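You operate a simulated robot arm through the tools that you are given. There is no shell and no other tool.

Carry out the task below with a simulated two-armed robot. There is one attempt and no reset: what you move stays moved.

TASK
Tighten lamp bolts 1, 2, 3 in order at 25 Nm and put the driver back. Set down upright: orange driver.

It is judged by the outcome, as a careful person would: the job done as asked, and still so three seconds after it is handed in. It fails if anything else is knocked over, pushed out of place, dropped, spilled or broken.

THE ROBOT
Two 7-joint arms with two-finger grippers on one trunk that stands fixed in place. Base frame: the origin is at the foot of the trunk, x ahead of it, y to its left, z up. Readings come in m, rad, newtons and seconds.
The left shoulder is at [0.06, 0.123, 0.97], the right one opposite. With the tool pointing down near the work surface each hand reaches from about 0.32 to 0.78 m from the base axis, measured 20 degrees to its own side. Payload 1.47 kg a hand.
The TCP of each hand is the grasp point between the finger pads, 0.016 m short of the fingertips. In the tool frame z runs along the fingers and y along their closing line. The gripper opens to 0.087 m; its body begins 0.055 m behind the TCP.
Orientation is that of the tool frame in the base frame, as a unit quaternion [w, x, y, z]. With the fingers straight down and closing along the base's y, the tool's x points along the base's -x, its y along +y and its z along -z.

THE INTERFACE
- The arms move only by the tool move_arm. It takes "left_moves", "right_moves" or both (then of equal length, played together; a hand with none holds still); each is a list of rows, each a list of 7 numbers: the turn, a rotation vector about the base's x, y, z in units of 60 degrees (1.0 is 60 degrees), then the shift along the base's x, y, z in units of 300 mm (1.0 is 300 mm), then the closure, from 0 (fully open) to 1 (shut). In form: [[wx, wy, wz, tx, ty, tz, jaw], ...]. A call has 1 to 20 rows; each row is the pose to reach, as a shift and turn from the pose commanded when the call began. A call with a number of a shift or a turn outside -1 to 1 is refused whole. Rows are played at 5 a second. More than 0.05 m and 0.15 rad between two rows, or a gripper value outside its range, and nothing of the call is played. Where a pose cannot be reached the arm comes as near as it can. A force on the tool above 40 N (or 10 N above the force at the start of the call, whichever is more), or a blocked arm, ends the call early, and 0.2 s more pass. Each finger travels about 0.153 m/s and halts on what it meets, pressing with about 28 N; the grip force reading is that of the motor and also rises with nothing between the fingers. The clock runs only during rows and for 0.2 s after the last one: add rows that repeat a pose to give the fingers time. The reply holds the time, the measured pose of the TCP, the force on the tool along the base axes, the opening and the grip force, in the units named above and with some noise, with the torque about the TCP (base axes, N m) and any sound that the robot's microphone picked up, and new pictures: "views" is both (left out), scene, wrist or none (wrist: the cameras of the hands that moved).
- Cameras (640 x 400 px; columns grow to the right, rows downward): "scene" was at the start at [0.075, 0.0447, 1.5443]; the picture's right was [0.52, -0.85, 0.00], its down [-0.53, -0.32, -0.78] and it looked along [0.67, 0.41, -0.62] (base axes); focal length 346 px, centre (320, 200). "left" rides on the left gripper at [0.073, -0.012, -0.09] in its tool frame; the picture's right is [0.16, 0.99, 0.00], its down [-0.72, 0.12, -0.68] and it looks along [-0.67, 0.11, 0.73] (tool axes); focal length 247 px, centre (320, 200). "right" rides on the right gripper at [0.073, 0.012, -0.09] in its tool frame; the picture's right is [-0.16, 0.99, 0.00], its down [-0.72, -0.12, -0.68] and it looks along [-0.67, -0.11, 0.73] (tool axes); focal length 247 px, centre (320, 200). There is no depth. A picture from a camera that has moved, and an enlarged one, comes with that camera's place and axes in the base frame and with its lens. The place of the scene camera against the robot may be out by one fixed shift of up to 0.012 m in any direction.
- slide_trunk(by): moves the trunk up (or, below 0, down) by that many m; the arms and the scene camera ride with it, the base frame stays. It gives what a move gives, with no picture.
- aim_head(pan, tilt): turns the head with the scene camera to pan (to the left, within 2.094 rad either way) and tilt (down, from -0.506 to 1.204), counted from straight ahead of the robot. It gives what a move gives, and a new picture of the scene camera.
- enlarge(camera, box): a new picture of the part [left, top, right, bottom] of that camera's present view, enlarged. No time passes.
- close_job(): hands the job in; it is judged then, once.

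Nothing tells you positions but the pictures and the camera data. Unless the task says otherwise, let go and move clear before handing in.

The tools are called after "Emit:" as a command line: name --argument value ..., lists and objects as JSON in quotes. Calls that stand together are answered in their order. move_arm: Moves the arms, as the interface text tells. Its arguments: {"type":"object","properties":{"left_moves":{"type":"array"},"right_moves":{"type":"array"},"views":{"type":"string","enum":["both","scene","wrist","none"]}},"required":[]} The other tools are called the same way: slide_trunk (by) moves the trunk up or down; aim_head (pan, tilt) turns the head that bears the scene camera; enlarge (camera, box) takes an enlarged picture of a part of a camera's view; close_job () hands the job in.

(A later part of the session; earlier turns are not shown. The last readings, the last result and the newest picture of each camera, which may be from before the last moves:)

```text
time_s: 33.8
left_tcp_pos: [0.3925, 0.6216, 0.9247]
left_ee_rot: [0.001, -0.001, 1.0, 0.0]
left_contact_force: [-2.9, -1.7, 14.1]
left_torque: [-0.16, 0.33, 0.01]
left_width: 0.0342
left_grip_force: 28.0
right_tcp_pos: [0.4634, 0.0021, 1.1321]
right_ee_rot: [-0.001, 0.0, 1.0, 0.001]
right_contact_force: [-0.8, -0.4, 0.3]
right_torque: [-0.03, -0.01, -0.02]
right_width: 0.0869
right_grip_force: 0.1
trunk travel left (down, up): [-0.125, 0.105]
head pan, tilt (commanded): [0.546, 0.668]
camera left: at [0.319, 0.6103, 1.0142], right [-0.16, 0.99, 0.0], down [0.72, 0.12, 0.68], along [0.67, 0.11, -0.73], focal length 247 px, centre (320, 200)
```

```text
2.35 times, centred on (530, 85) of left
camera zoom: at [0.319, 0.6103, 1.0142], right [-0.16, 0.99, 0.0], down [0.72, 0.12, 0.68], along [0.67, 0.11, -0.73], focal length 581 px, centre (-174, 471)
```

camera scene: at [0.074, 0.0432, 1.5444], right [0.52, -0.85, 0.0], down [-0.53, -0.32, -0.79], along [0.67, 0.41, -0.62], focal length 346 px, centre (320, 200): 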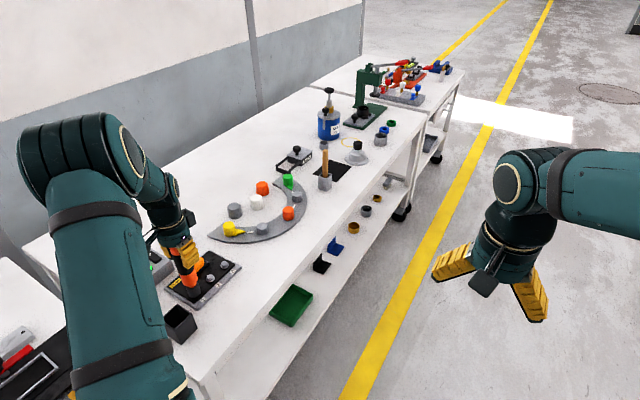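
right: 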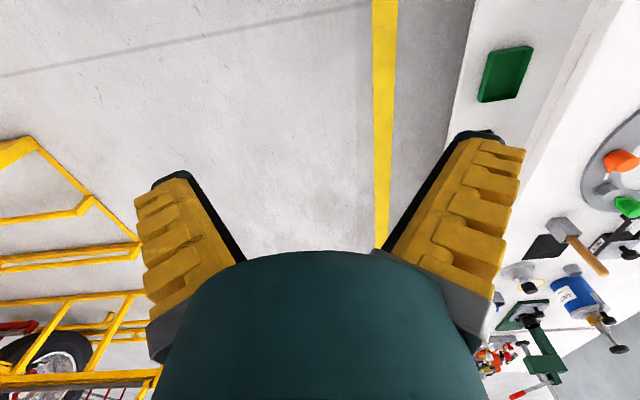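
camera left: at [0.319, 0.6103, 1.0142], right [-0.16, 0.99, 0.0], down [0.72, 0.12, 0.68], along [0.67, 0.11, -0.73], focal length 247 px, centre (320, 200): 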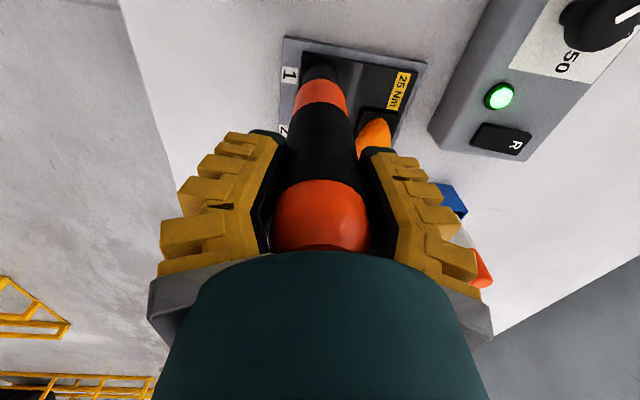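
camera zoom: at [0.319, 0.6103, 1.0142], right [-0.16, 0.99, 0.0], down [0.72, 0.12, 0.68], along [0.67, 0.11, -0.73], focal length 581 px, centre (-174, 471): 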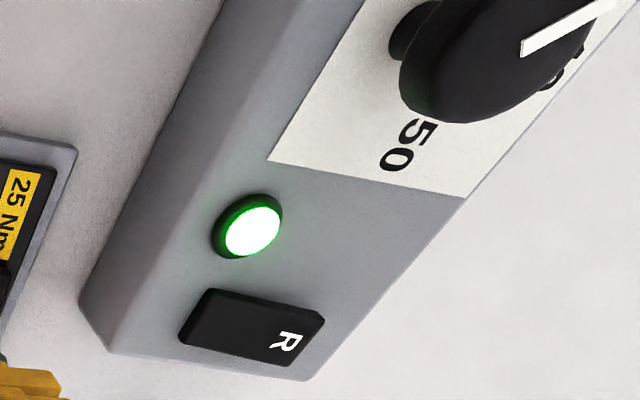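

The green light is steady and the force has eased, which looks like a finished tightening. I'll lift off bolt 1 straight up and see what the lamp and the bolt show.

Emit:
move_arm --left_moves '[[0, 0, 0, 0, 0, 0.02, 0.9], [0, 0, 0, 0, 0, 0.05, 0.9], [0, 0, 0, 0, 0, 0.09, 0.9], [0, 0, 0, 0, 0, 0.13, 0.9], [0, 0, 0, 0, 0, 0.15, 0.9], [0, 0, 0, 0, 0, 0.15, 0.9]]' --views "both"

Emit:
enlarge --camera "scene" --box '[140, 230, 260, 310]'

Emit:
enlarge --camera "left" --box '[260, 0, 600, 170]'

```text
time_s: 35.2
left_tcp_pos: [0.3961, 0.6219, 0.97]
left_ee_rot: [0.0, 0.001, 1.0, 0.0]
left_contact_force: [0.3, -0.4, -5.8]
left_torque: [0.01, 0.0, 0.0]
left_width: 0.0342
left_grip_force: 28.1
right_tcp_pos: [0.4654, 0.0042, 1.1316]
right_ee_rot: [0.0, 0.0, 1.0, 0.0]
right_contact_force: [0.0, 1.0, -0.4]
right_torque: [-0.02, 0.01, -0.03]
right_width: 0.0869
right_grip_force: 0.1
trunk travel left (down, up): [-0.125, 0.105]
head pan, tilt (commanded): [0.546, 0.668]
camera scene: at [0.0752, 0.0452, 1.5442], right [0.52, -0.85, 0.0], down [-0.53, -0.32, -0.78], along [0.67, 0.41, -0.62], focal length 346 px, centre (320, 200)
camera left: at [0.3207, 0.6112, 1.0585], right [-0.16, 0.99, 0.0], down [0.72, 0.12, 0.68], along [0.67, 0.11, -0.73], focal length 247 px, centre (320, 200)
```

scene: 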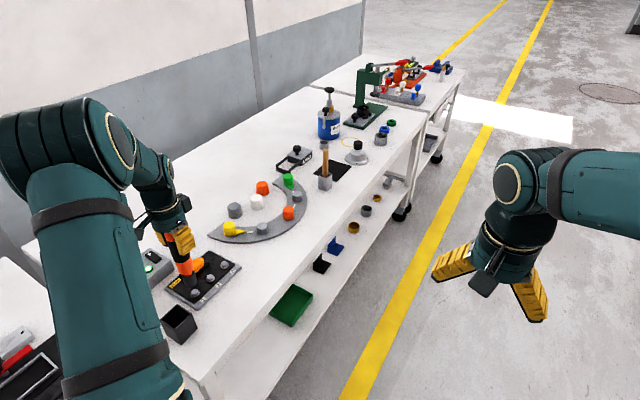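
left: 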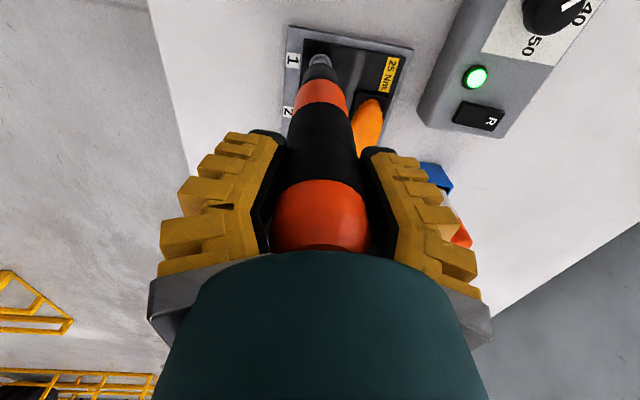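

```text
5.00 times, centred on (200, 270) of scene
camera zoom: at [0.0752, 0.0452, 1.5442], right [0.52, -0.85, 0.0], down [-0.53, -0.32, -0.78], along [0.67, 0.41, -0.62], focal length 1727 px, centre (920, -150)
```

zoom: 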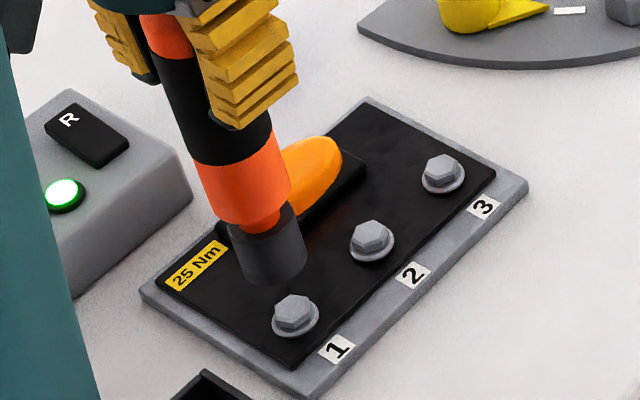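

```text
1.88 times, centred on (430, 85) of left
camera zoom: at [0.3207, 0.6112, 1.0585], right [-0.16, 0.99, 0.0], down [0.72, 0.12, 0.68], along [0.67, 0.11, -0.73], focal length 465 px, centre (113, 416)
```

zoom: 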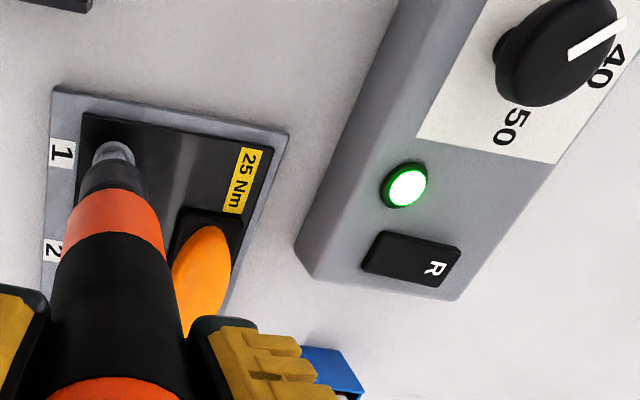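

The lamp stays green after lifting off, so bolt 1 looks done. I'll compare bolt 1 with its earlier picture before going on to bolt 2.

Emit:
enlarge --camera "scene" --box '[170, 250, 230, 310]'

Emit:
enlarge --camera "left" --box '[290, 40, 370, 100]'

```text
6.67 times, centred on (200, 280) of scene
camera zoom: at [0.0752, 0.0452, 1.5442], right [0.52, -0.85, 0.0], down [-0.53, -0.32, -0.78], along [0.67, 0.41, -0.62], focal length 2303 px, centre (1120, -333)
```

zoom: 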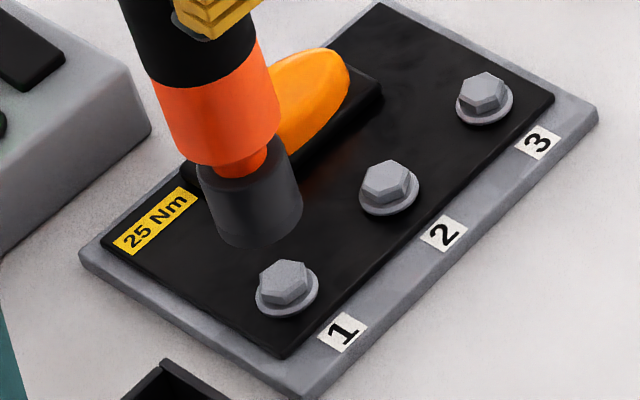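

```text
6.67 times, centred on (330, 70) of left
camera zoom: at [0.3207, 0.6112, 1.0585], right [-0.16, 0.99, 0.0], down [0.72, 0.12, 0.68], along [0.67, 0.11, -0.73], focal length 1646 px, centre (253, 1067)
```

zoom: 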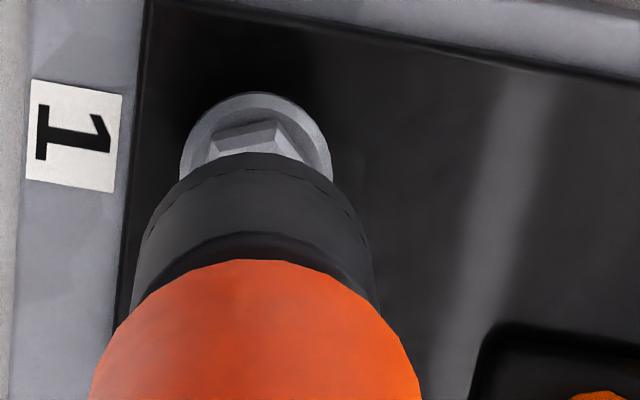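

Bolt 1 has sunk about 2 mm and turned, so it was tightened in the right direction. I'll move 55.5 mm over to bolt 2.

Emit:
move_arm --left_moves '[[0, 0, 0, 0.05, 0, 0.02, 0.9], [0, 0, 0, 0.1, 0.001, 0.02, 0.9], [0, 0, 0, 0.15, 0.001, 0.02, 0.9], [0, 0, 0, 0.185, 0.0015, 0.0, 0.9], [0, 0, 0, 0.185, 0.0015, -0.07, 0.9], [0, 0, 0, 0.185, 0.0015, -0.07, 0.9]]' --views "both"

Emit:
enlarge --camera "scene" --box '[180, 240, 240, 300]'

Emit:
enlarge --camera "left" --box '[290, 40, 370, 100]'

```text
time_s: 36.6
left_tcp_pos: [0.4494, 0.6213, 0.9482]
left_ee_rot: [-0.001, 0.001, 1.0, 0.0]
left_contact_force: [-0.1, -0.3, -5.3]
left_torque: [0.0, 0.02, 0.0]
left_width: 0.0341
left_grip_force: 28.0
right_tcp_pos: [0.4639, 0.0035, 1.1318]
right_ee_rot: [-0.001, 0.0, 1.0, 0.001]
right_contact_force: [-0.3, 0.2, -0.6]
right_torque: [0.03, 0.01, 0.01]
right_width: 0.0871
right_grip_force: 0.1
trunk travel left (down, up): [-0.125, 0.105]
head pan, tilt (commanded): [0.546, 0.668]
camera scene: at [0.0751, 0.0449, 1.5443], right [0.52, -0.85, 0.0], down [-0.53, -0.32, -0.78], along [0.67, 0.41, -0.62], focal length 346 px, centre (320, 200)
camera left: at [0.3758, 0.6117, 1.0379], right [-0.16, 0.99, 0.0], down [0.72, 0.12, 0.68], along [0.67, 0.11, -0.73], focal length 247 px, centre (320, 200)
```

scene: 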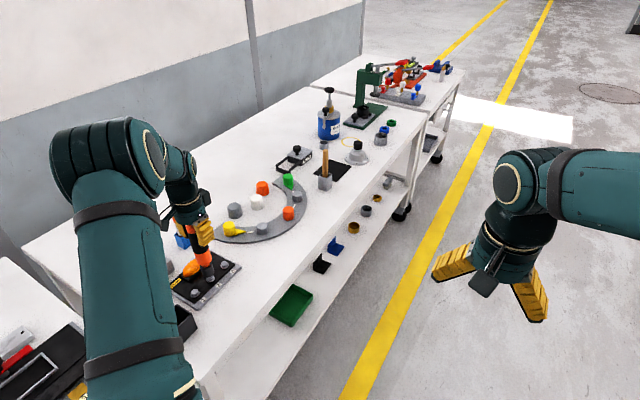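
left: 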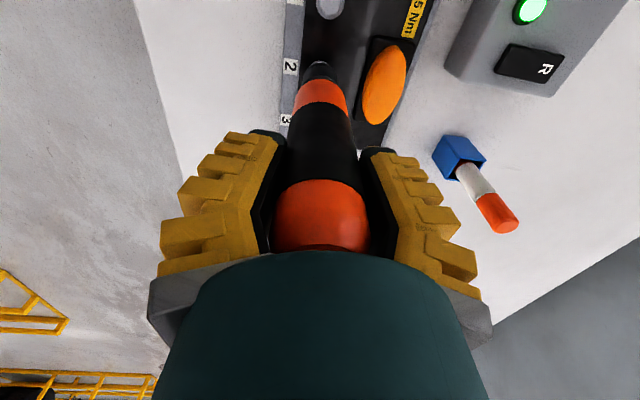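

```text
6.67 times, centred on (210, 270) of scene
camera zoom: at [0.0751, 0.0449, 1.5443], right [0.52, -0.85, 0.0], down [-0.53, -0.32, -0.78], along [0.67, 0.41, -0.62], focal length 2303 px, centre (1053, -267)
```

zoom: 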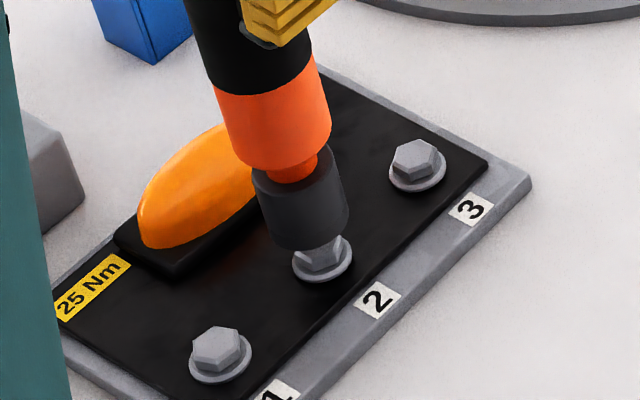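

```text
6.67 times, centred on (330, 70) of left
camera zoom: at [0.3758, 0.6117, 1.0379], right [-0.16, 0.99, 0.0], down [0.72, 0.12, 0.68], along [0.67, 0.11, -0.73], focal length 1646 px, centre (253, 1067)
```

zoom: 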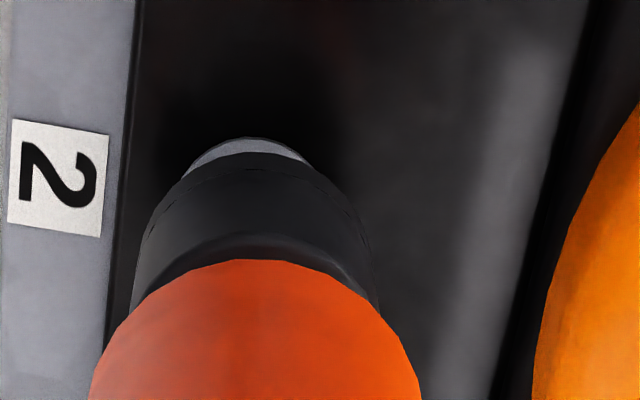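

The socket sits over bolt 2 just as it did over bolt 1. I'll lower it the same way and hold the pressure.

Emit:
move_arm --left_moves '[[0, 0, 0, 0, -0.001, -0.013, 0.9], [0, 0, 0, 0, -0.001, -0.026, 0.9], [0, 0, 0, 0, -0.001, -0.04, 0.9], [0, 0, 0, 0, -0.001, -0.052, 0.9], [0, 0, 0, 0, -0.001, -0.062, 0.9], [0, 0, 0, 0, -0.001, -0.068, 0.9], [0, 0, 0, 0, -0.001, -0.074, 0.9], [0, 0, 0, 0, -0.001, -0.08, 0.9], [0, 0, 0, 0, -0.001, -0.08, 0.9]]' --views "wrist"

```text
time_s: 38.6
left_tcp_pos: [0.4491, 0.6216, 0.9269]
left_ee_rot: [0.001, 0.0, 1.0, 0.001]
left_contact_force: [-2.7, 1.9, 19.0]
left_torque: [0.11, 0.38, -0.16]
left_width: 0.0339
left_grip_force: 27.7
right_tcp_pos: [0.464, 0.0025, 1.1334]
right_ee_rot: [0.001, 0.0, 1.0, 0.001]
right_contact_force: [0.5, -0.5, 0.3]
right_torque: [-0.02, -0.02, 0.02]
right_width: 0.0871
right_grip_force: 0.1
trunk travel left (down, up): [-0.125, 0.105]
head pan, tilt (commanded): [0.546, 0.668]
camera left: at [0.375, 0.6105, 1.0157], right [-0.16, 0.99, 0.0], down [0.72, 0.11, 0.68], along [0.67, 0.11, -0.73], focal length 247 px, centre (320, 200)
```

left: 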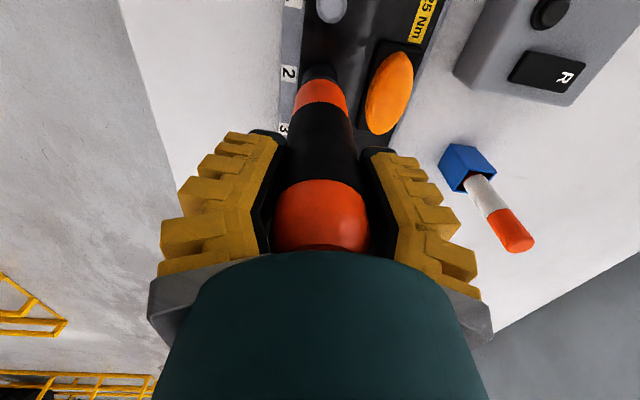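

The lamp has gone dark again while bolt 2 is being driven. I'll keep pressing until it turns green.

Emit:
move_arm --left_moves '[[0, 0, 0, 0, 0, 0, 0.9], [0, 0, 0, 0, 0, 0, 0.9], [0, 0, 0, 0, 0, 0, 0.9], [0, 0, 0, 0, 0, 0, 0.9], [0, 0, 0, 0, 0, 0, 0.9], [0, 0, 0, 0, 0, 0, 0.9]]' --views "wrist"

```text
time_s: 40.0
left_tcp_pos: [0.4486, 0.621, 0.927]
left_ee_rot: [0.0, 0.0, 1.0, 0.001]
left_contact_force: [0.0, 0.8, 20.5]
left_torque: [0.02, 0.04, -0.17]
left_width: 0.0342
left_grip_force: 28.3
right_tcp_pos: [0.4628, 0.0023, 1.1328]
right_ee_rot: [0.0, 0.0, 1.0, 0.001]
right_contact_force: [0.5, -0.7, 0.3]
right_torque: [-0.01, -0.01, -0.01]
right_width: 0.087
right_grip_force: 0.1
trunk travel left (down, up): [-0.125, 0.105]
head pan, tilt (commanded): [0.546, 0.668]
camera left: at [0.3748, 0.6098, 1.0145], right [-0.16, 0.99, 0.0], down [0.72, 0.11, 0.68], along [0.67, 0.11, -0.73], focal length 247 px, centre (320, 200)
```

left: 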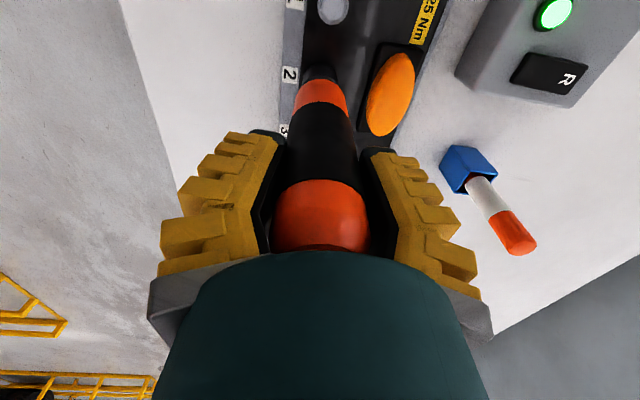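

The lamp is green for bolt 2. I'll hold one more second as I did for bolt 1, until the twisting torque fades, then lift.

Emit:
move_arm --left_moves '[[0, 0, 0, 0, 0, 0, 0.9], [0, 0, 0, 0, 0, 0, 0.9], [0, 0, 0, 0, 0, 0, 0.9], [0, 0, 0, 0, 0, 0, 0.9], [0, 0, 0, 0, 0, 0, 0.9]]' --views "wrist"

Emit:
move_arm --left_moves '[[0, 0, 0, 0, 0, 0.02, 0.9], [0, 0, 0, 0, 0, 0.05, 0.9], [0, 0, 0, 0, 0, 0.09, 0.9], [0, 0, 0, 0, 0, 0.13, 0.9], [0, 0, 0, 0, 0, 0.15, 0.9], [0, 0, 0, 0, 0, 0.15, 0.9]]' --views "both"

Emit:
enlarge --camera "scene" --box '[170, 240, 250, 310]'

```text
time_s: 41.2
left_tcp_pos: [0.4476, 0.62, 0.9258]
left_ee_rot: [0.0, 0.0, 1.0, -0.001]
left_contact_force: [0.1, -1.5, 15.2]
left_torque: [-0.22, -0.02, 0.01]
left_width: 0.0341
left_grip_force: 28.1
right_tcp_pos: [0.4647, 0.002, 1.133]
right_ee_rot: [-0.001, 0.0, 1.0, 0.001]
right_contact_force: [-0.3, -0.9, 0.8]
right_torque: [-0.04, -0.02, -0.01]
right_width: 0.0872
right_grip_force: 0.0
trunk travel left (down, up): [-0.125, 0.105]
head pan, tilt (commanded): [0.546, 0.668]
camera left: at [0.3748, 0.6101, 1.0142], right [-0.16, 0.99, 0.0], down [0.72, 0.11, 0.68], along [0.67, 0.11, -0.73], focal length 247 px, centre (320, 200)
```

left: 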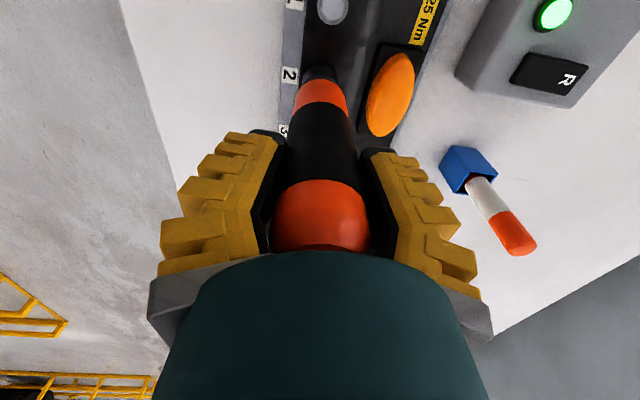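

```text
time_s: 42.6
left_tcp_pos: [0.45, 0.6222, 0.9682]
left_ee_rot: [0.0, -0.001, 1.0, 0.0]
left_contact_force: [-0.2, 0.3, -5.8]
left_torque: [0.01, 0.01, -0.05]
left_width: 0.0341
left_grip_force: 28.2
right_tcp_pos: [0.4646, 0.0039, 1.1324]
right_ee_rot: [-0.001, -0.001, 1.0, 0.001]
right_contact_force: [0.2, -0.2, -0.2]
right_torque: [0.03, 0.01, -0.02]
right_width: 0.0871
right_grip_force: 0.1
trunk travel left (down, up): [-0.125, 0.105]
head pan, tilt (commanded): [0.546, 0.668]
camera scene: at [0.0752, 0.0451, 1.5442], right [0.52, -0.85, 0.0], down [-0.53, -0.32, -0.78], along [0.67, 0.41, -0.62], focal length 346 px, centre (320, 200)
camera left: at [0.3756, 0.6113, 1.0585], right [-0.16, 0.99, 0.0], down [0.72, 0.12, 0.68], along [0.67, 0.11, -0.73], focal length 247 px, centre (320, 200)
```

scene: 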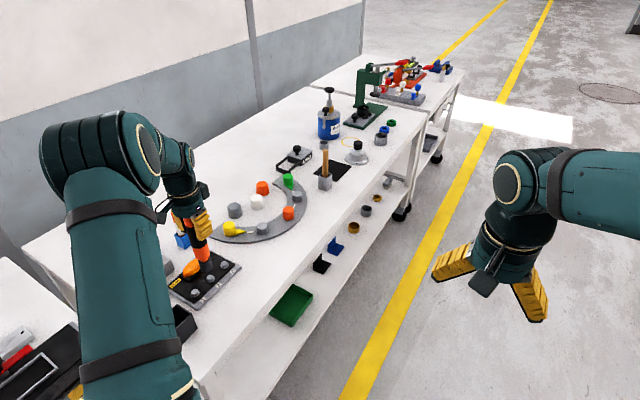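
left: 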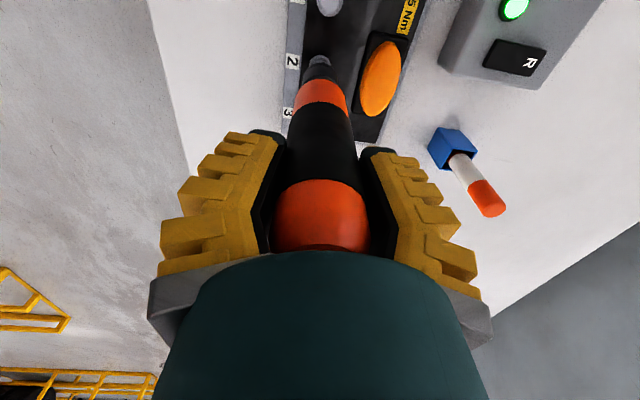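

```text
5.71 times, centred on (210, 275) of scene
camera zoom: at [0.0752, 0.0451, 1.5442], right [0.52, -0.85, 0.0], down [-0.53, -0.32, -0.78], along [0.67, 0.41, -0.62], focal length 1974 px, centre (949, -229)
```

zoom: 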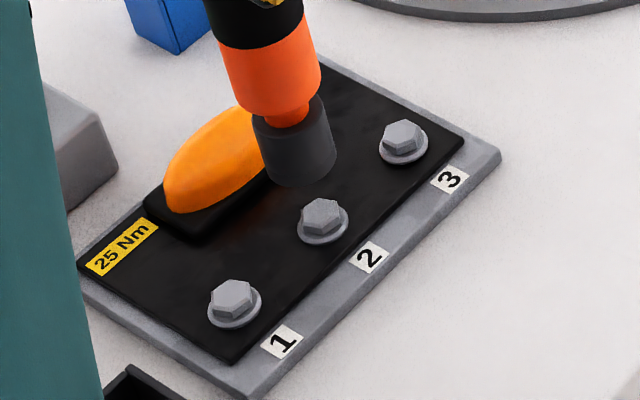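

Bolt 2 is done and its lamp stayed green. I'll move another 55.5 mm over to bolt 3.

Emit:
move_arm --left_moves '[[0, 0, 0, 0.05, 0, 0.02, 0.9], [0, 0, 0, 0.1, 0.001, 0.02, 0.9], [0, 0, 0, 0.15, 0.001, 0.02, 0.9], [0, 0, 0, 0.185, 0.001, 0.0, 0.9], [0, 0, 0, 0.185, 0.001, -0.07, 0.9], [0, 0, 0, 0.185, 0.001, -0.07, 0.9]]' --views "both"

Emit:
enlarge --camera "scene" --box '[180, 230, 260, 300]'

Emit:
enlarge --camera "left" --box '[290, 40, 370, 100]'

```text
time_s: 44.0
left_tcp_pos: [0.5059, 0.6212, 0.9474]
left_ee_rot: [0.0, 0.001, 1.0, 0.001]
left_contact_force: [0.1, -0.1, -5.5]
left_torque: [0.01, 0.01, 0.0]
left_width: 0.034
left_grip_force: 28.2
right_tcp_pos: [0.4641, 0.0047, 1.1326]
right_ee_rot: [0.0, 0.0, 1.0, 0.0]
right_contact_force: [0.4, -0.4, -0.9]
right_torque: [0.0, 0.04, -0.02]
right_width: 0.0869
right_grip_force: 0.1
trunk travel left (down, up): [-0.125, 0.105]
head pan, tilt (commanded): [0.546, 0.668]
camera scene: at [0.0751, 0.0449, 1.5443], right [0.52, -0.85, 0.0], down [-0.53, -0.32, -0.78], along [0.67, 0.41, -0.62], focal length 346 px, centre (320, 200)
camera left: at [0.4316, 0.6109, 1.0374], right [-0.16, 0.99, 0.0], down [0.72, 0.12, 0.68], along [0.67, 0.11, -0.73], focal length 247 px, centre (320, 200)
```

scene: 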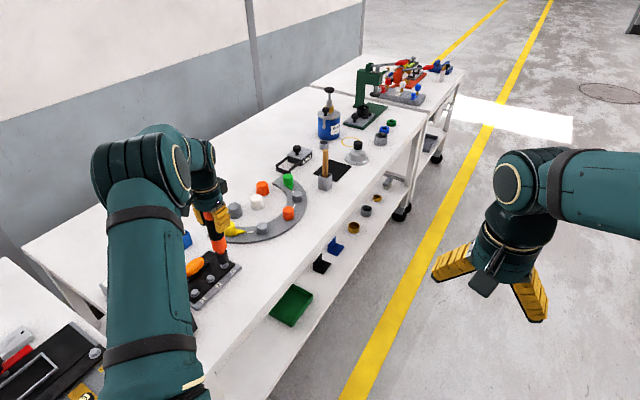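
left: 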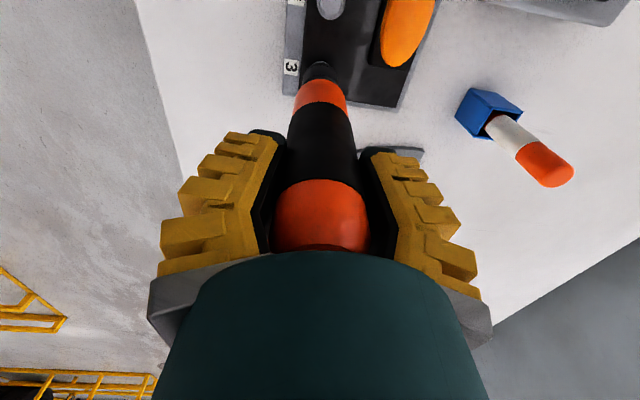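

```text
5.71 times, centred on (220, 265) of scene
camera zoom: at [0.0751, 0.0449, 1.5443], right [0.52, -0.85, 0.0], down [-0.53, -0.32, -0.78], along [0.67, 0.41, -0.62], focal length 1974 px, centre (891, -171)
```

zoom: 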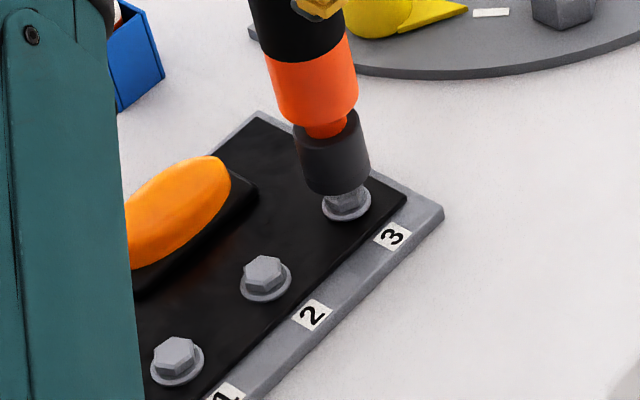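

```text
6.67 times, centred on (330, 70) of left
camera zoom: at [0.4316, 0.6109, 1.0374], right [-0.16, 0.99, 0.0], down [0.72, 0.12, 0.68], along [0.67, 0.11, -0.73], focal length 1646 px, centre (253, 1067)
```

zoom: 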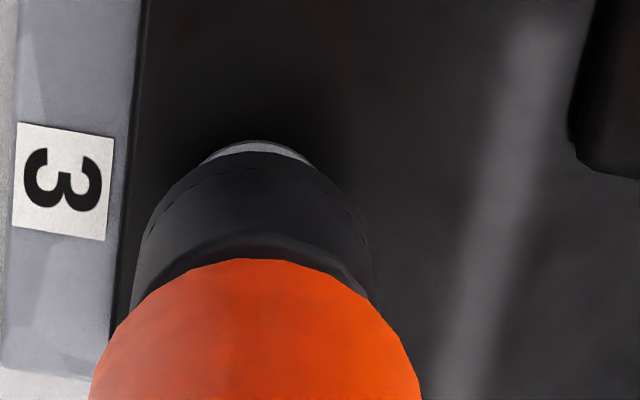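

The socket is over bolt 3. I'll lower it and hold the same way; the lamp is out of view here, so I'll watch the torque reading.

Emit:
move_arm --left_moves '[[0, 0, 0, 0.001, 0.0, -0.013, 0.9], [0, 0, 0, 0.001, 0.0, -0.026, 0.9], [0, 0, 0, 0.001, 0.0, -0.04, 0.9], [0, 0, 0, 0.001, 0.0, -0.052, 0.9], [0, 0, 0, 0.001, 0.0, -0.062, 0.9], [0, 0, 0, 0.001, 0.0, -0.068, 0.9], [0, 0, 0, 0.001, 0.0, -0.074, 0.9], [0, 0, 0, 0.001, 0.0, -0.08, 0.9], [0, 0, 0, 0.001, 0.0, -0.08, 0.9]]' --views "wrist"

Emit:
move_arm --left_moves '[[0, 0, 0, 0, 0, 0, 0.9], [0, 0, 0, 0, 0, 0, 0.9], [0, 0, 0, 0, 0, 0, 0.9], [0, 0, 0, 0, 0, 0, 0.9], [0, 0, 0, 0, 0, 0, 0.9], [0, 0, 0, 0, 0, 0, 0.9]]' --views "none"

Emit:
move_arm --left_moves '[[0, 0, 0, 0, 0, 0, 0.9], [0, 0, 0, 0, 0, 0, 0.9], [0, 0, 0, 0, 0, 0, 0.9], [0, 0, 0, 0, 0, 0, 0.9], [0, 0, 0, 0, 0, 0, 0.9]]' --views "both"

```text
time_s: 46.0
left_tcp_pos: [0.5065, 0.6221, 0.9273]
left_ee_rot: [0.003, 0.0, 1.0, 0.001]
left_contact_force: [-2.4, 0.0, 16.1]
left_torque: [0.01, 0.31, -0.13]
left_width: 0.0338
left_grip_force: 27.6
right_tcp_pos: [0.463, 0.0026, 1.1333]
right_ee_rot: [0.0, 0.0, 1.0, 0.0]
right_contact_force: [-0.2, 0.0, -0.4]
right_torque: [0.03, -0.03, -0.01]
right_width: 0.0869
right_grip_force: 0.0
trunk travel left (down, up): [-0.125, 0.105]
head pan, tilt (commanded): [0.546, 0.668]
camera left: at [0.4309, 0.6108, 1.0159], right [-0.16, 0.99, 0.0], down [0.72, 0.11, 0.68], along [0.67, 0.11, -0.73], focal length 247 px, centre (320, 200)
```

left: 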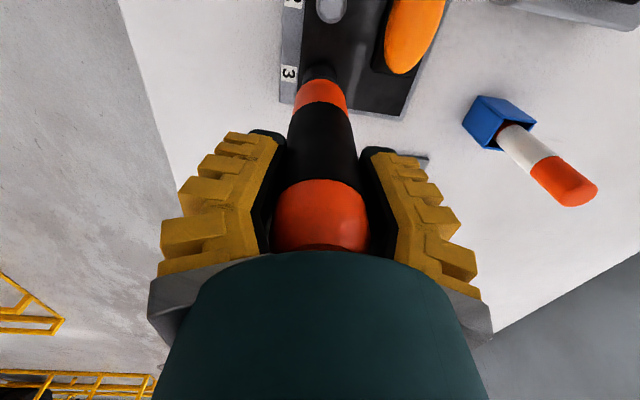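

```text
time_s: 47.4
left_tcp_pos: [0.5051, 0.6213, 0.9249]
left_ee_rot: [0.002, 0.001, 1.0, 0.0]
left_contact_force: [0.0, -0.2, 16.7]
left_torque: [-0.07, 0.03, -0.15]
left_width: 0.0341
left_grip_force: 27.9
right_tcp_pos: [0.4641, 0.0036, 1.1329]
right_ee_rot: [0.0, -0.001, 1.0, 0.002]
right_contact_force: [0.0, -0.4, 0.4]
right_torque: [0.01, 0.07, 0.0]
right_width: 0.0871
right_grip_force: 0.0
trunk travel left (down, up): [-0.125, 0.105]
head pan, tilt (commanded): [0.546, 0.668]
```

```text
time_s: 48.6
left_tcp_pos: [0.5053, 0.621, 0.925]
left_ee_rot: [0.0, 0.0, 1.0, 0.0]
left_contact_force: [-1.9, -0.7, 12.0]
left_torque: [-0.16, 0.13, -0.01]
left_width: 0.034
left_grip_force: 28.1
right_tcp_pos: [0.464, 0.0026, 1.1331]
right_ee_rot: [0.0, 0.0, 1.0, 0.001]
right_contact_force: [-0.1, -0.2, 0.2]
right_torque: [0.0, 0.0, -0.03]
right_width: 0.0871
right_grip_force: 0.1
trunk travel left (down, up): [-0.125, 0.105]
head pan, tilt (commanded): [0.546, 0.668]
camera scene: at [0.074, 0.0436, 1.5444], right [0.52, -0.85, 0.0], down [-0.53, -0.32, -0.79], along [0.67, 0.41, -0.62], focal length 346 px, centre (320, 200)
camera left: at [0.4307, 0.6106, 1.0144], right [-0.16, 0.99, 0.0], down [0.72, 0.11, 0.68], along [0.67, 0.11, -0.73], focal length 247 px, centre (320, 200)
```

scene: 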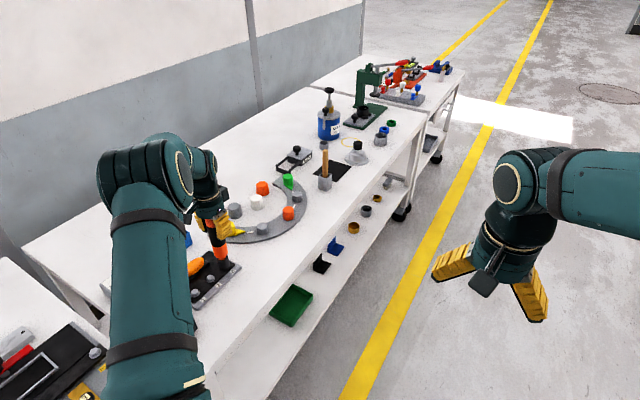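
left: 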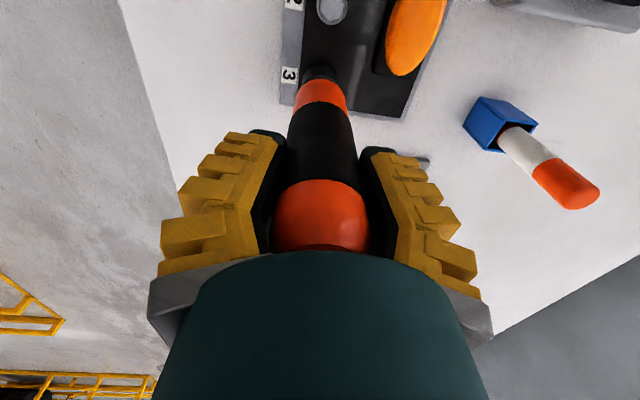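

The torque faded just as with bolts 1 and 2, so bolt 3 should be done. I'll lift off and check the bolt and the lamp.

Emit:
move_arm --left_moves '[[0, 0, 0, 0, 0, 0.02, 0.9], [0, 0, 0, 0, 0, 0.05, 0.9], [0, 0, 0, 0, 0, 0.1, 0.9], [0, 0, 0, 0, 0, 0.16, 0.9], [0, 0, 0, 0, 0, 0.22, 0.9], [0, 0, 0, 0, 0, 0.28, 0.9], [0, 0, 0, 0, 0, 0.336, 0.9], [0, 0, 0, 0, 0, 0.336, 0.9]]' --views "both"

Emit:
enlarge --camera "scene" --box '[160, 220, 260, 310]'

Emit:
enlarge --camera "left" --box '[270, 0, 590, 180]'

```text
time_s: 50.4
left_tcp_pos: [0.506, 0.6232, 1.0256]
left_ee_rot: [0.0, -0.001, 1.0, 0.0]
left_contact_force: [0.2, -1.3, -4.9]
left_torque: [-0.01, 0.0, 0.0]
left_width: 0.0335
left_grip_force: 28.7
right_tcp_pos: [0.4655, 0.0049, 1.1322]
right_ee_rot: [0.0, 0.001, 1.0, 0.001]
right_contact_force: [-0.1, -0.2, -0.3]
right_torque: [0.02, 0.0, 0.01]
right_width: 0.0866
right_grip_force: 0.1
trunk travel left (down, up): [-0.125, 0.105]
head pan, tilt (commanded): [0.546, 0.668]
camera scene: at [0.0754, 0.0454, 1.5442], right [0.52, -0.85, 0.0], down [-0.53, -0.32, -0.78], along [0.67, 0.41, -0.62], focal length 346 px, centre (320, 200)
camera left: at [0.4314, 0.6116, 1.1144], right [-0.16, 0.99, 0.0], down [0.72, 0.12, 0.68], along [0.67, 0.11, -0.73], focal length 247 px, centre (320, 200)
```

scene: 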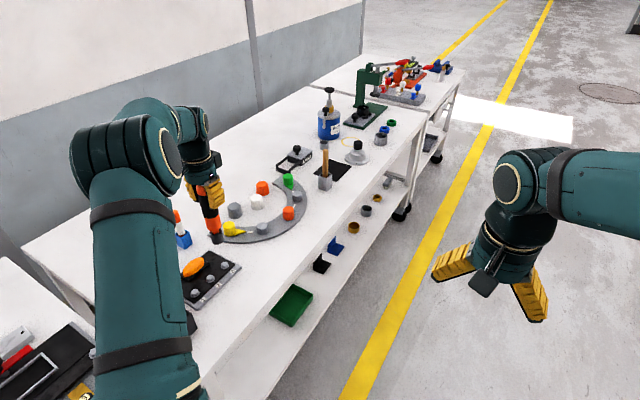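
left: 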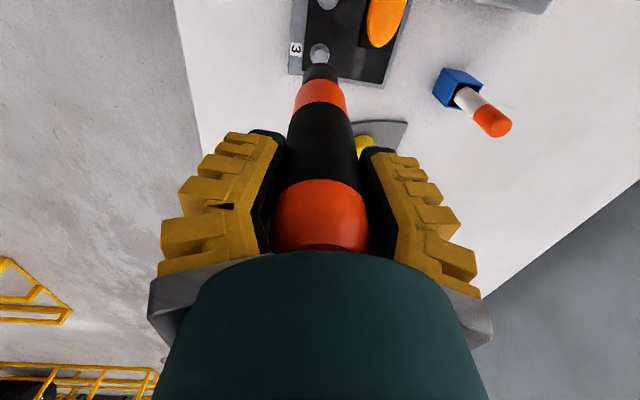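

```text
4.44 times, centred on (210, 265) of scene
camera zoom: at [0.0754, 0.0454, 1.5442], right [0.52, -0.85, 0.0], down [-0.53, -0.32, -0.78], along [0.67, 0.41, -0.62], focal length 1536 px, centre (809, -89)
```

zoom: 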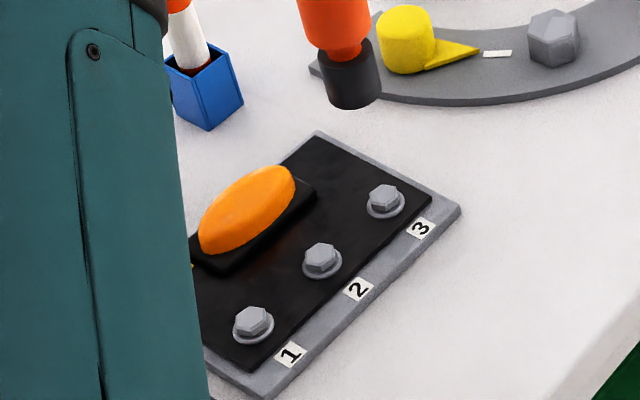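

```text
2.00 times, centred on (430, 90) of left
camera zoom: at [0.4314, 0.6116, 1.1144], right [-0.16, 0.99, 0.0], down [0.72, 0.12, 0.68], along [0.67, 0.11, -0.73], focal length 494 px, centre (100, 420)
```

zoom: 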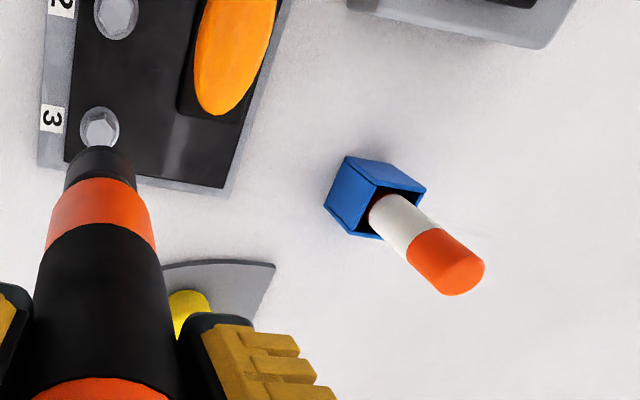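

All three bolts look equally seated. I'll carry the driver back above its black holder at the same height I lifted it to.

Emit:
move_arm --left_moves '[[0, 0, 0, -0.067, -0.0157, 0.01, 0.9], [0, 0, 0, -0.134, -0.0315, 0.02, 0.9], [0, 0, 0, -0.2, -0.047, 0.03, 0.9], [0, 0, 0, -0.268, -0.063, 0.03, 0.9], [0, 0, 0, -0.335, -0.079, 0.03, 0.9], [0, 0, 0, -0.4, -0.0944, 0.03, 0.9], [0, 0, 0, -0.47, -0.11, 0.03, 0.9], [0, 0, 0, -0.535, -0.126, 0.03, 0.9], [0, 0, 0, -0.602, -0.1416, 0.03, 0.9], [0, 0, 0, -0.669, -0.1573, 0.03, 0.9], [0, 0, 0, -0.669, -0.1573, 0.0, 0.9], [0, 0, 0, -0.669, -0.1573, 0.0, 0.9]]' --views "both"

Emit:
enlarge --camera "scene" --box '[110, 220, 270, 340]'

Emit:
enlarge --camera "left" --box '[240, 0, 560, 200]'

Emit:
enlarge --camera "left" --box '[280, 10, 360, 90]'

```text
time_s: 53.0
left_tcp_pos: [0.3045, 0.5746, 1.0244]
left_ee_rot: [0.0, 0.0, 1.0, 0.001]
left_contact_force: [-0.5, 0.2, -5.6]
left_torque: [0.03, 0.0, 0.0]
left_width: 0.0336
left_grip_force: 28.2
right_tcp_pos: [0.4658, 0.0032, 1.1324]
right_ee_rot: [-0.001, 0.0, 1.0, 0.0]
right_contact_force: [0.5, 0.7, 0.9]
right_torque: [0.02, -0.01, 0.02]
right_width: 0.0868
right_grip_force: 0.2
trunk travel left (down, up): [-0.125, 0.105]
head pan, tilt (commanded): [0.546, 0.668]
camera scene: at [0.0748, 0.0449, 1.5443], right [0.52, -0.85, 0.0], down [-0.53, -0.32, -0.78], along [0.67, 0.41, -0.62], focal length 346 px, centre (320, 200)
camera left: at [0.2301, 0.5642, 1.114], right [-0.16, 0.99, 0.0], down [0.72, 0.12, 0.68], along [0.67, 0.11, -0.73], focal length 247 px, centre (320, 200)
```

scene: 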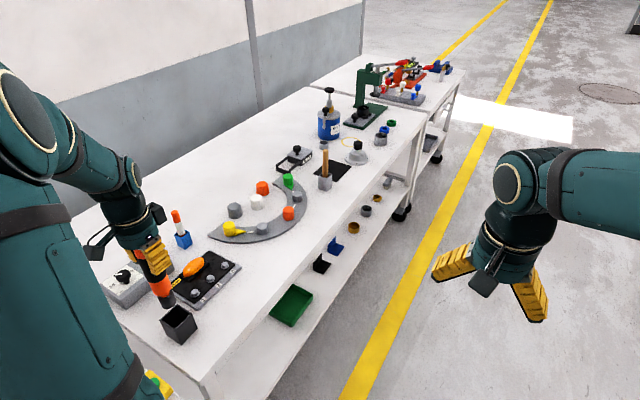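
left: 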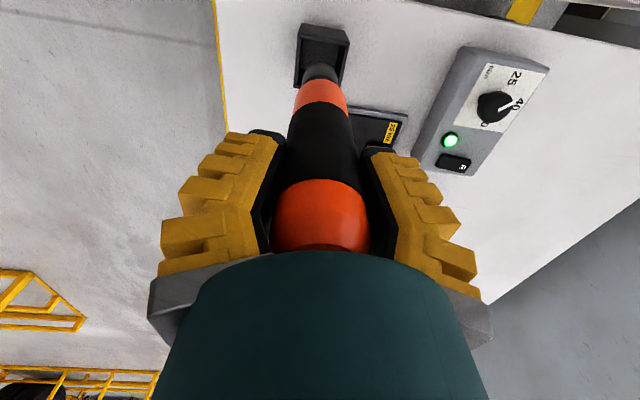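

```text
3.33 times, centred on (190, 280) of scene
camera zoom: at [0.0748, 0.0449, 1.5443], right [0.52, -0.85, 0.0], down [-0.53, -0.32, -0.78], along [0.67, 0.41, -0.62], focal length 1152 px, centre (753, -67)
```

zoom: 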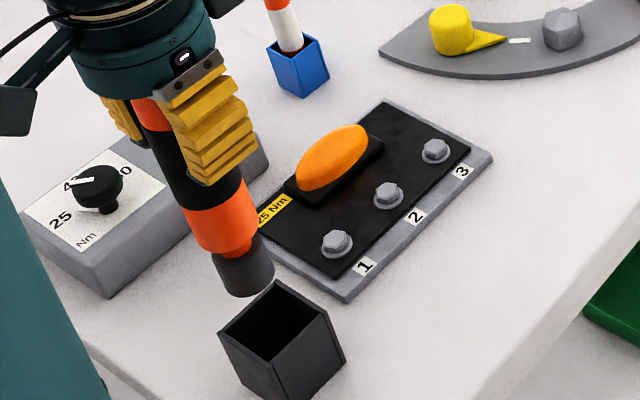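

```text
2.00 times, centred on (400, 100) of left
camera zoom: at [0.2301, 0.5642, 1.114], right [-0.16, 0.99, 0.0], down [0.72, 0.12, 0.68], along [0.67, 0.11, -0.73], focal length 494 px, centre (160, 400)
```

zoom: 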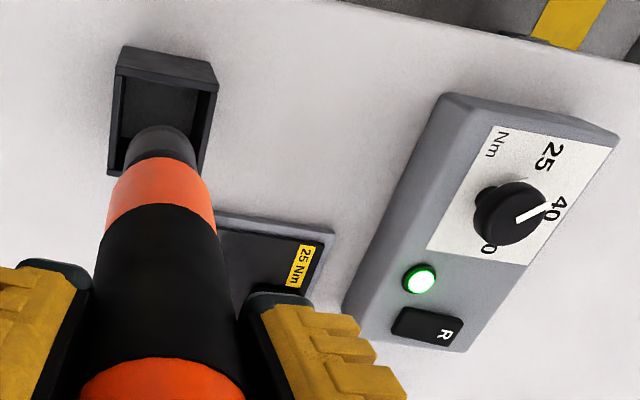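

```text
5.00 times, centred on (320, 50) of left
camera zoom: at [0.2301, 0.5642, 1.114], right [-0.16, 0.99, 0.0], down [0.72, 0.12, 0.68], along [0.67, 0.11, -0.73], focal length 1235 px, centre (320, 950)
```

zoom: 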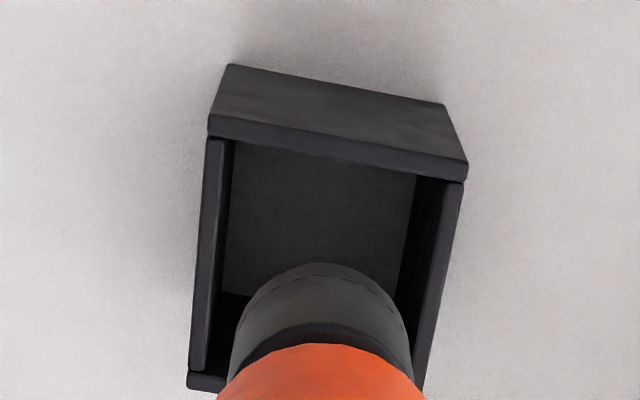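

The lamp is green and the socket hangs over the holder just as when I lifted it out. I'll lower the driver back down into it, slowing near the bottom.

Emit:
move_arm --left_moves '[[0, 0, 0, 0, 0, -0.05, 0.9], [0, 0, 0, 0, 0, -0.1, 0.9], [0, 0, 0, 0, 0, -0.15, 0.9], [0, 0, 0, 0, 0, -0.2, 0.9], [0, 0, 0, 0, 0, -0.2, 0.9]]' --views "both"

Emit:
enlarge --camera "scene" --box '[110, 230, 270, 350]'

Emit:
enlarge --camera "left" --box '[260, 20, 380, 140]'

```text
time_s: 54.2
left_tcp_pos: [0.3054, 0.5746, 0.9638]
left_ee_rot: [-0.001, 0.001, 1.0, 0.0]
left_contact_force: [-0.5, 0.4, -5.5]
left_torque: [0.04, 0.0, 0.0]
left_width: 0.0336
left_grip_force: 27.5
right_tcp_pos: [0.4645, 0.0031, 1.1326]
right_ee_rot: [0.0, 0.001, 1.0, 0.0]
right_contact_force: [0.6, 0.9, 0.0]
right_torque: [0.0, 0.0, 0.02]
right_width: 0.087
right_grip_force: 0.1
trunk travel left (down, up): [-0.125, 0.105]
head pan, tilt (commanded): [0.546, 0.668]
camera scene: at [0.075, 0.045, 1.5443], right [0.52, -0.85, 0.0], down [-0.53, -0.32, -0.78], along [0.67, 0.41, -0.62], focal length 346 px, centre (320, 200)
camera left: at [0.231, 0.5643, 1.0536], right [-0.16, 0.99, 0.0], down [0.72, 0.12, 0.68], along [0.67, 0.11, -0.73], focal length 247 px, centre (320, 200)
```

scene: 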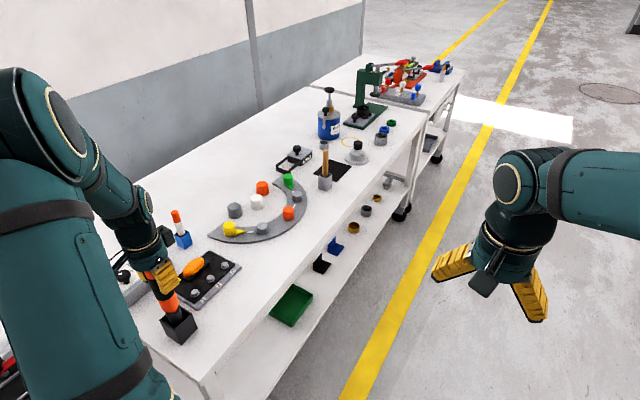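
left: 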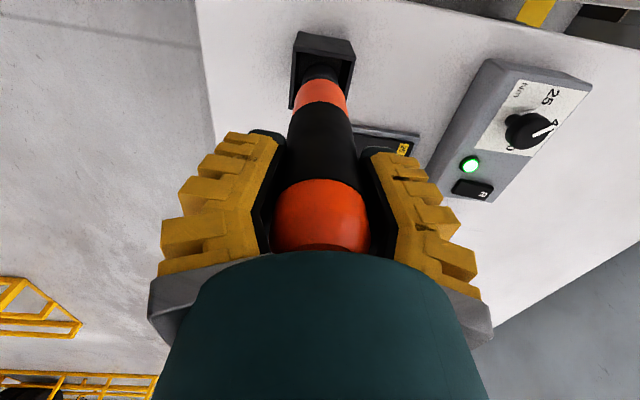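

```text
3.33 times, centred on (190, 290) of scene
camera zoom: at [0.075, 0.045, 1.5443], right [0.52, -0.85, 0.0], down [-0.53, -0.32, -0.78], along [0.67, 0.41, -0.62], focal length 1152 px, centre (753, -100)
```

zoom: 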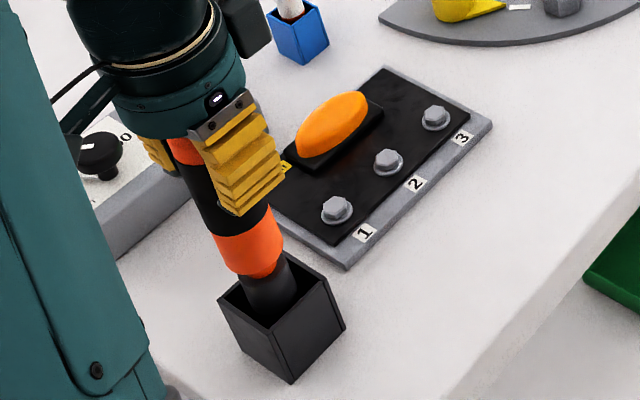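

```text
3.33 times, centred on (320, 80) of left
camera zoom: at [0.231, 0.5643, 1.0536], right [-0.16, 0.99, 0.0], down [0.72, 0.12, 0.68], along [0.67, 0.11, -0.73], focal length 823 px, centre (320, 600)
```

zoom: 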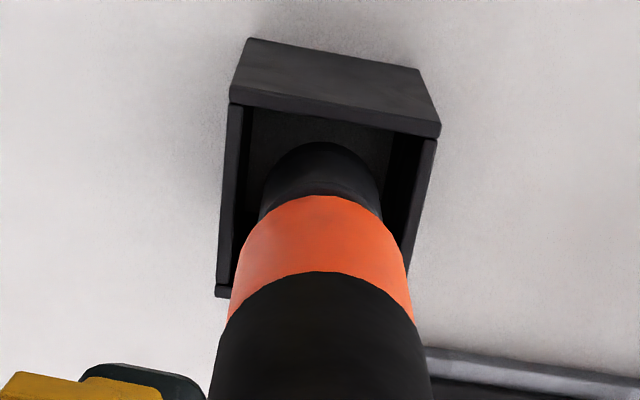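

The socket is inside the holder with clearance all round. I'll lower it the rest of the way in smaller steps.

Emit:
move_arm --left_moves '[[0, 0, 0, 0, 0, -0.04, 0.9], [0, 0, 0, 0, 0, -0.08, 0.9], [0, 0, 0, 0, 0, -0.12, 0.9], [0, 0, 0, 0, 0, -0.15, 0.9], [0, 0, 0, 0, 0, -0.17, 0.9], [0, 0, 0, 0, 0, -0.18, 0.9], [0, 0, 0, 0, 0, -0.186, 0.9], [0, 0, 0, 0, 0, -0.186, 0.9]]' --views "both"

Emit:
enlarge --camera "scene" --box '[110, 240, 270, 360]'

```text
time_s: 56.0
left_tcp_pos: [0.3056, 0.575, 0.909]
left_ee_rot: [0.0, 0.0, 1.0, 0.0]
left_contact_force: [0.1, 0.5, -4.7]
left_torque: [0.0, 0.01, -0.02]
left_width: 0.0339
left_grip_force: 27.8
right_tcp_pos: [0.4648, 0.004, 1.133]
right_ee_rot: [-0.001, 0.0, 1.0, 0.0]
right_contact_force: [-0.4, -0.4, 0.3]
right_torque: [0.0, 0.0, 0.0]
right_width: 0.0871
right_grip_force: 0.0
trunk travel left (down, up): [-0.125, 0.105]
head pan, tilt (commanded): [0.546, 0.668]
camera scene: at [0.0752, 0.0452, 1.5442], right [0.52, -0.85, 0.0], down [-0.53, -0.32, -0.78], along [0.67, 0.41, -0.62], focal length 346 px, centre (320, 200)
camera left: at [0.2308, 0.5646, 0.9983], right [-0.16, 0.99, 0.0], down [0.72, 0.12, 0.68], along [0.67, 0.11, -0.73], focal length 247 px, centre (320, 200)
```

scene: 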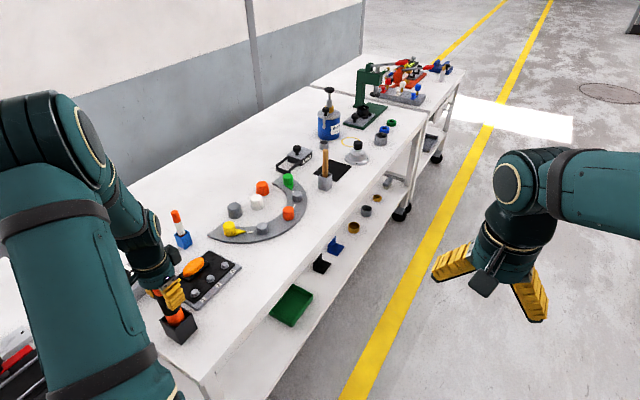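
left: 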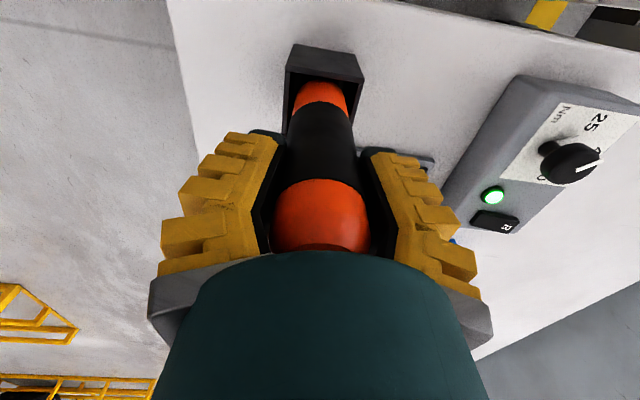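

```text
3.33 times, centred on (190, 300) of scene
camera zoom: at [0.0752, 0.0452, 1.5442], right [0.52, -0.85, 0.0], down [-0.53, -0.32, -0.78], along [0.67, 0.41, -0.62], focal length 1152 px, centre (753, -133)
```

zoom: 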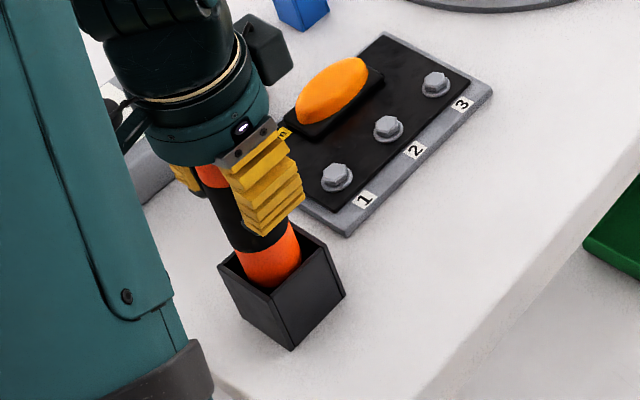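

It is 4 mm from where it stood, still hanging freely. I'll lower it millimetre by millimetre until the floor of the holder takes its weight.

Emit:
move_arm --left_moves '[[0, 0, 0, 0, 0, -0.004, 0.9], [0, 0, 0, 0, 0, -0.008, 0.9], [0, 0, 0, 0, 0, -0.012, 0.9], [0, 0, 0, 0, 0, -0.015, 0.9], [0, 0, 0, 0, 0, -0.015, 0.9]]' --views "none"

```text
time_s: 57.2
left_tcp_pos: [0.3043, 0.5747, 0.9073]
left_ee_rot: [0.001, -0.001, 1.0, 0.001]
left_contact_force: [-1.5, -1.0, 15.3]
left_torque: [-0.39, 0.26, 0.0]
left_width: 0.0334
left_grip_force: 27.6
right_tcp_pos: [0.4649, 0.0031, 1.1334]
right_ee_rot: [0.0, 0.0, 1.0, 0.0]
right_contact_force: [-0.2, 0.6, -0.6]
right_torque: [-0.01, 0.01, -0.02]
right_width: 0.087
right_grip_force: 0.1
trunk travel left (down, up): [-0.125, 0.105]
head pan, tilt (commanded): [0.546, 0.668]
```

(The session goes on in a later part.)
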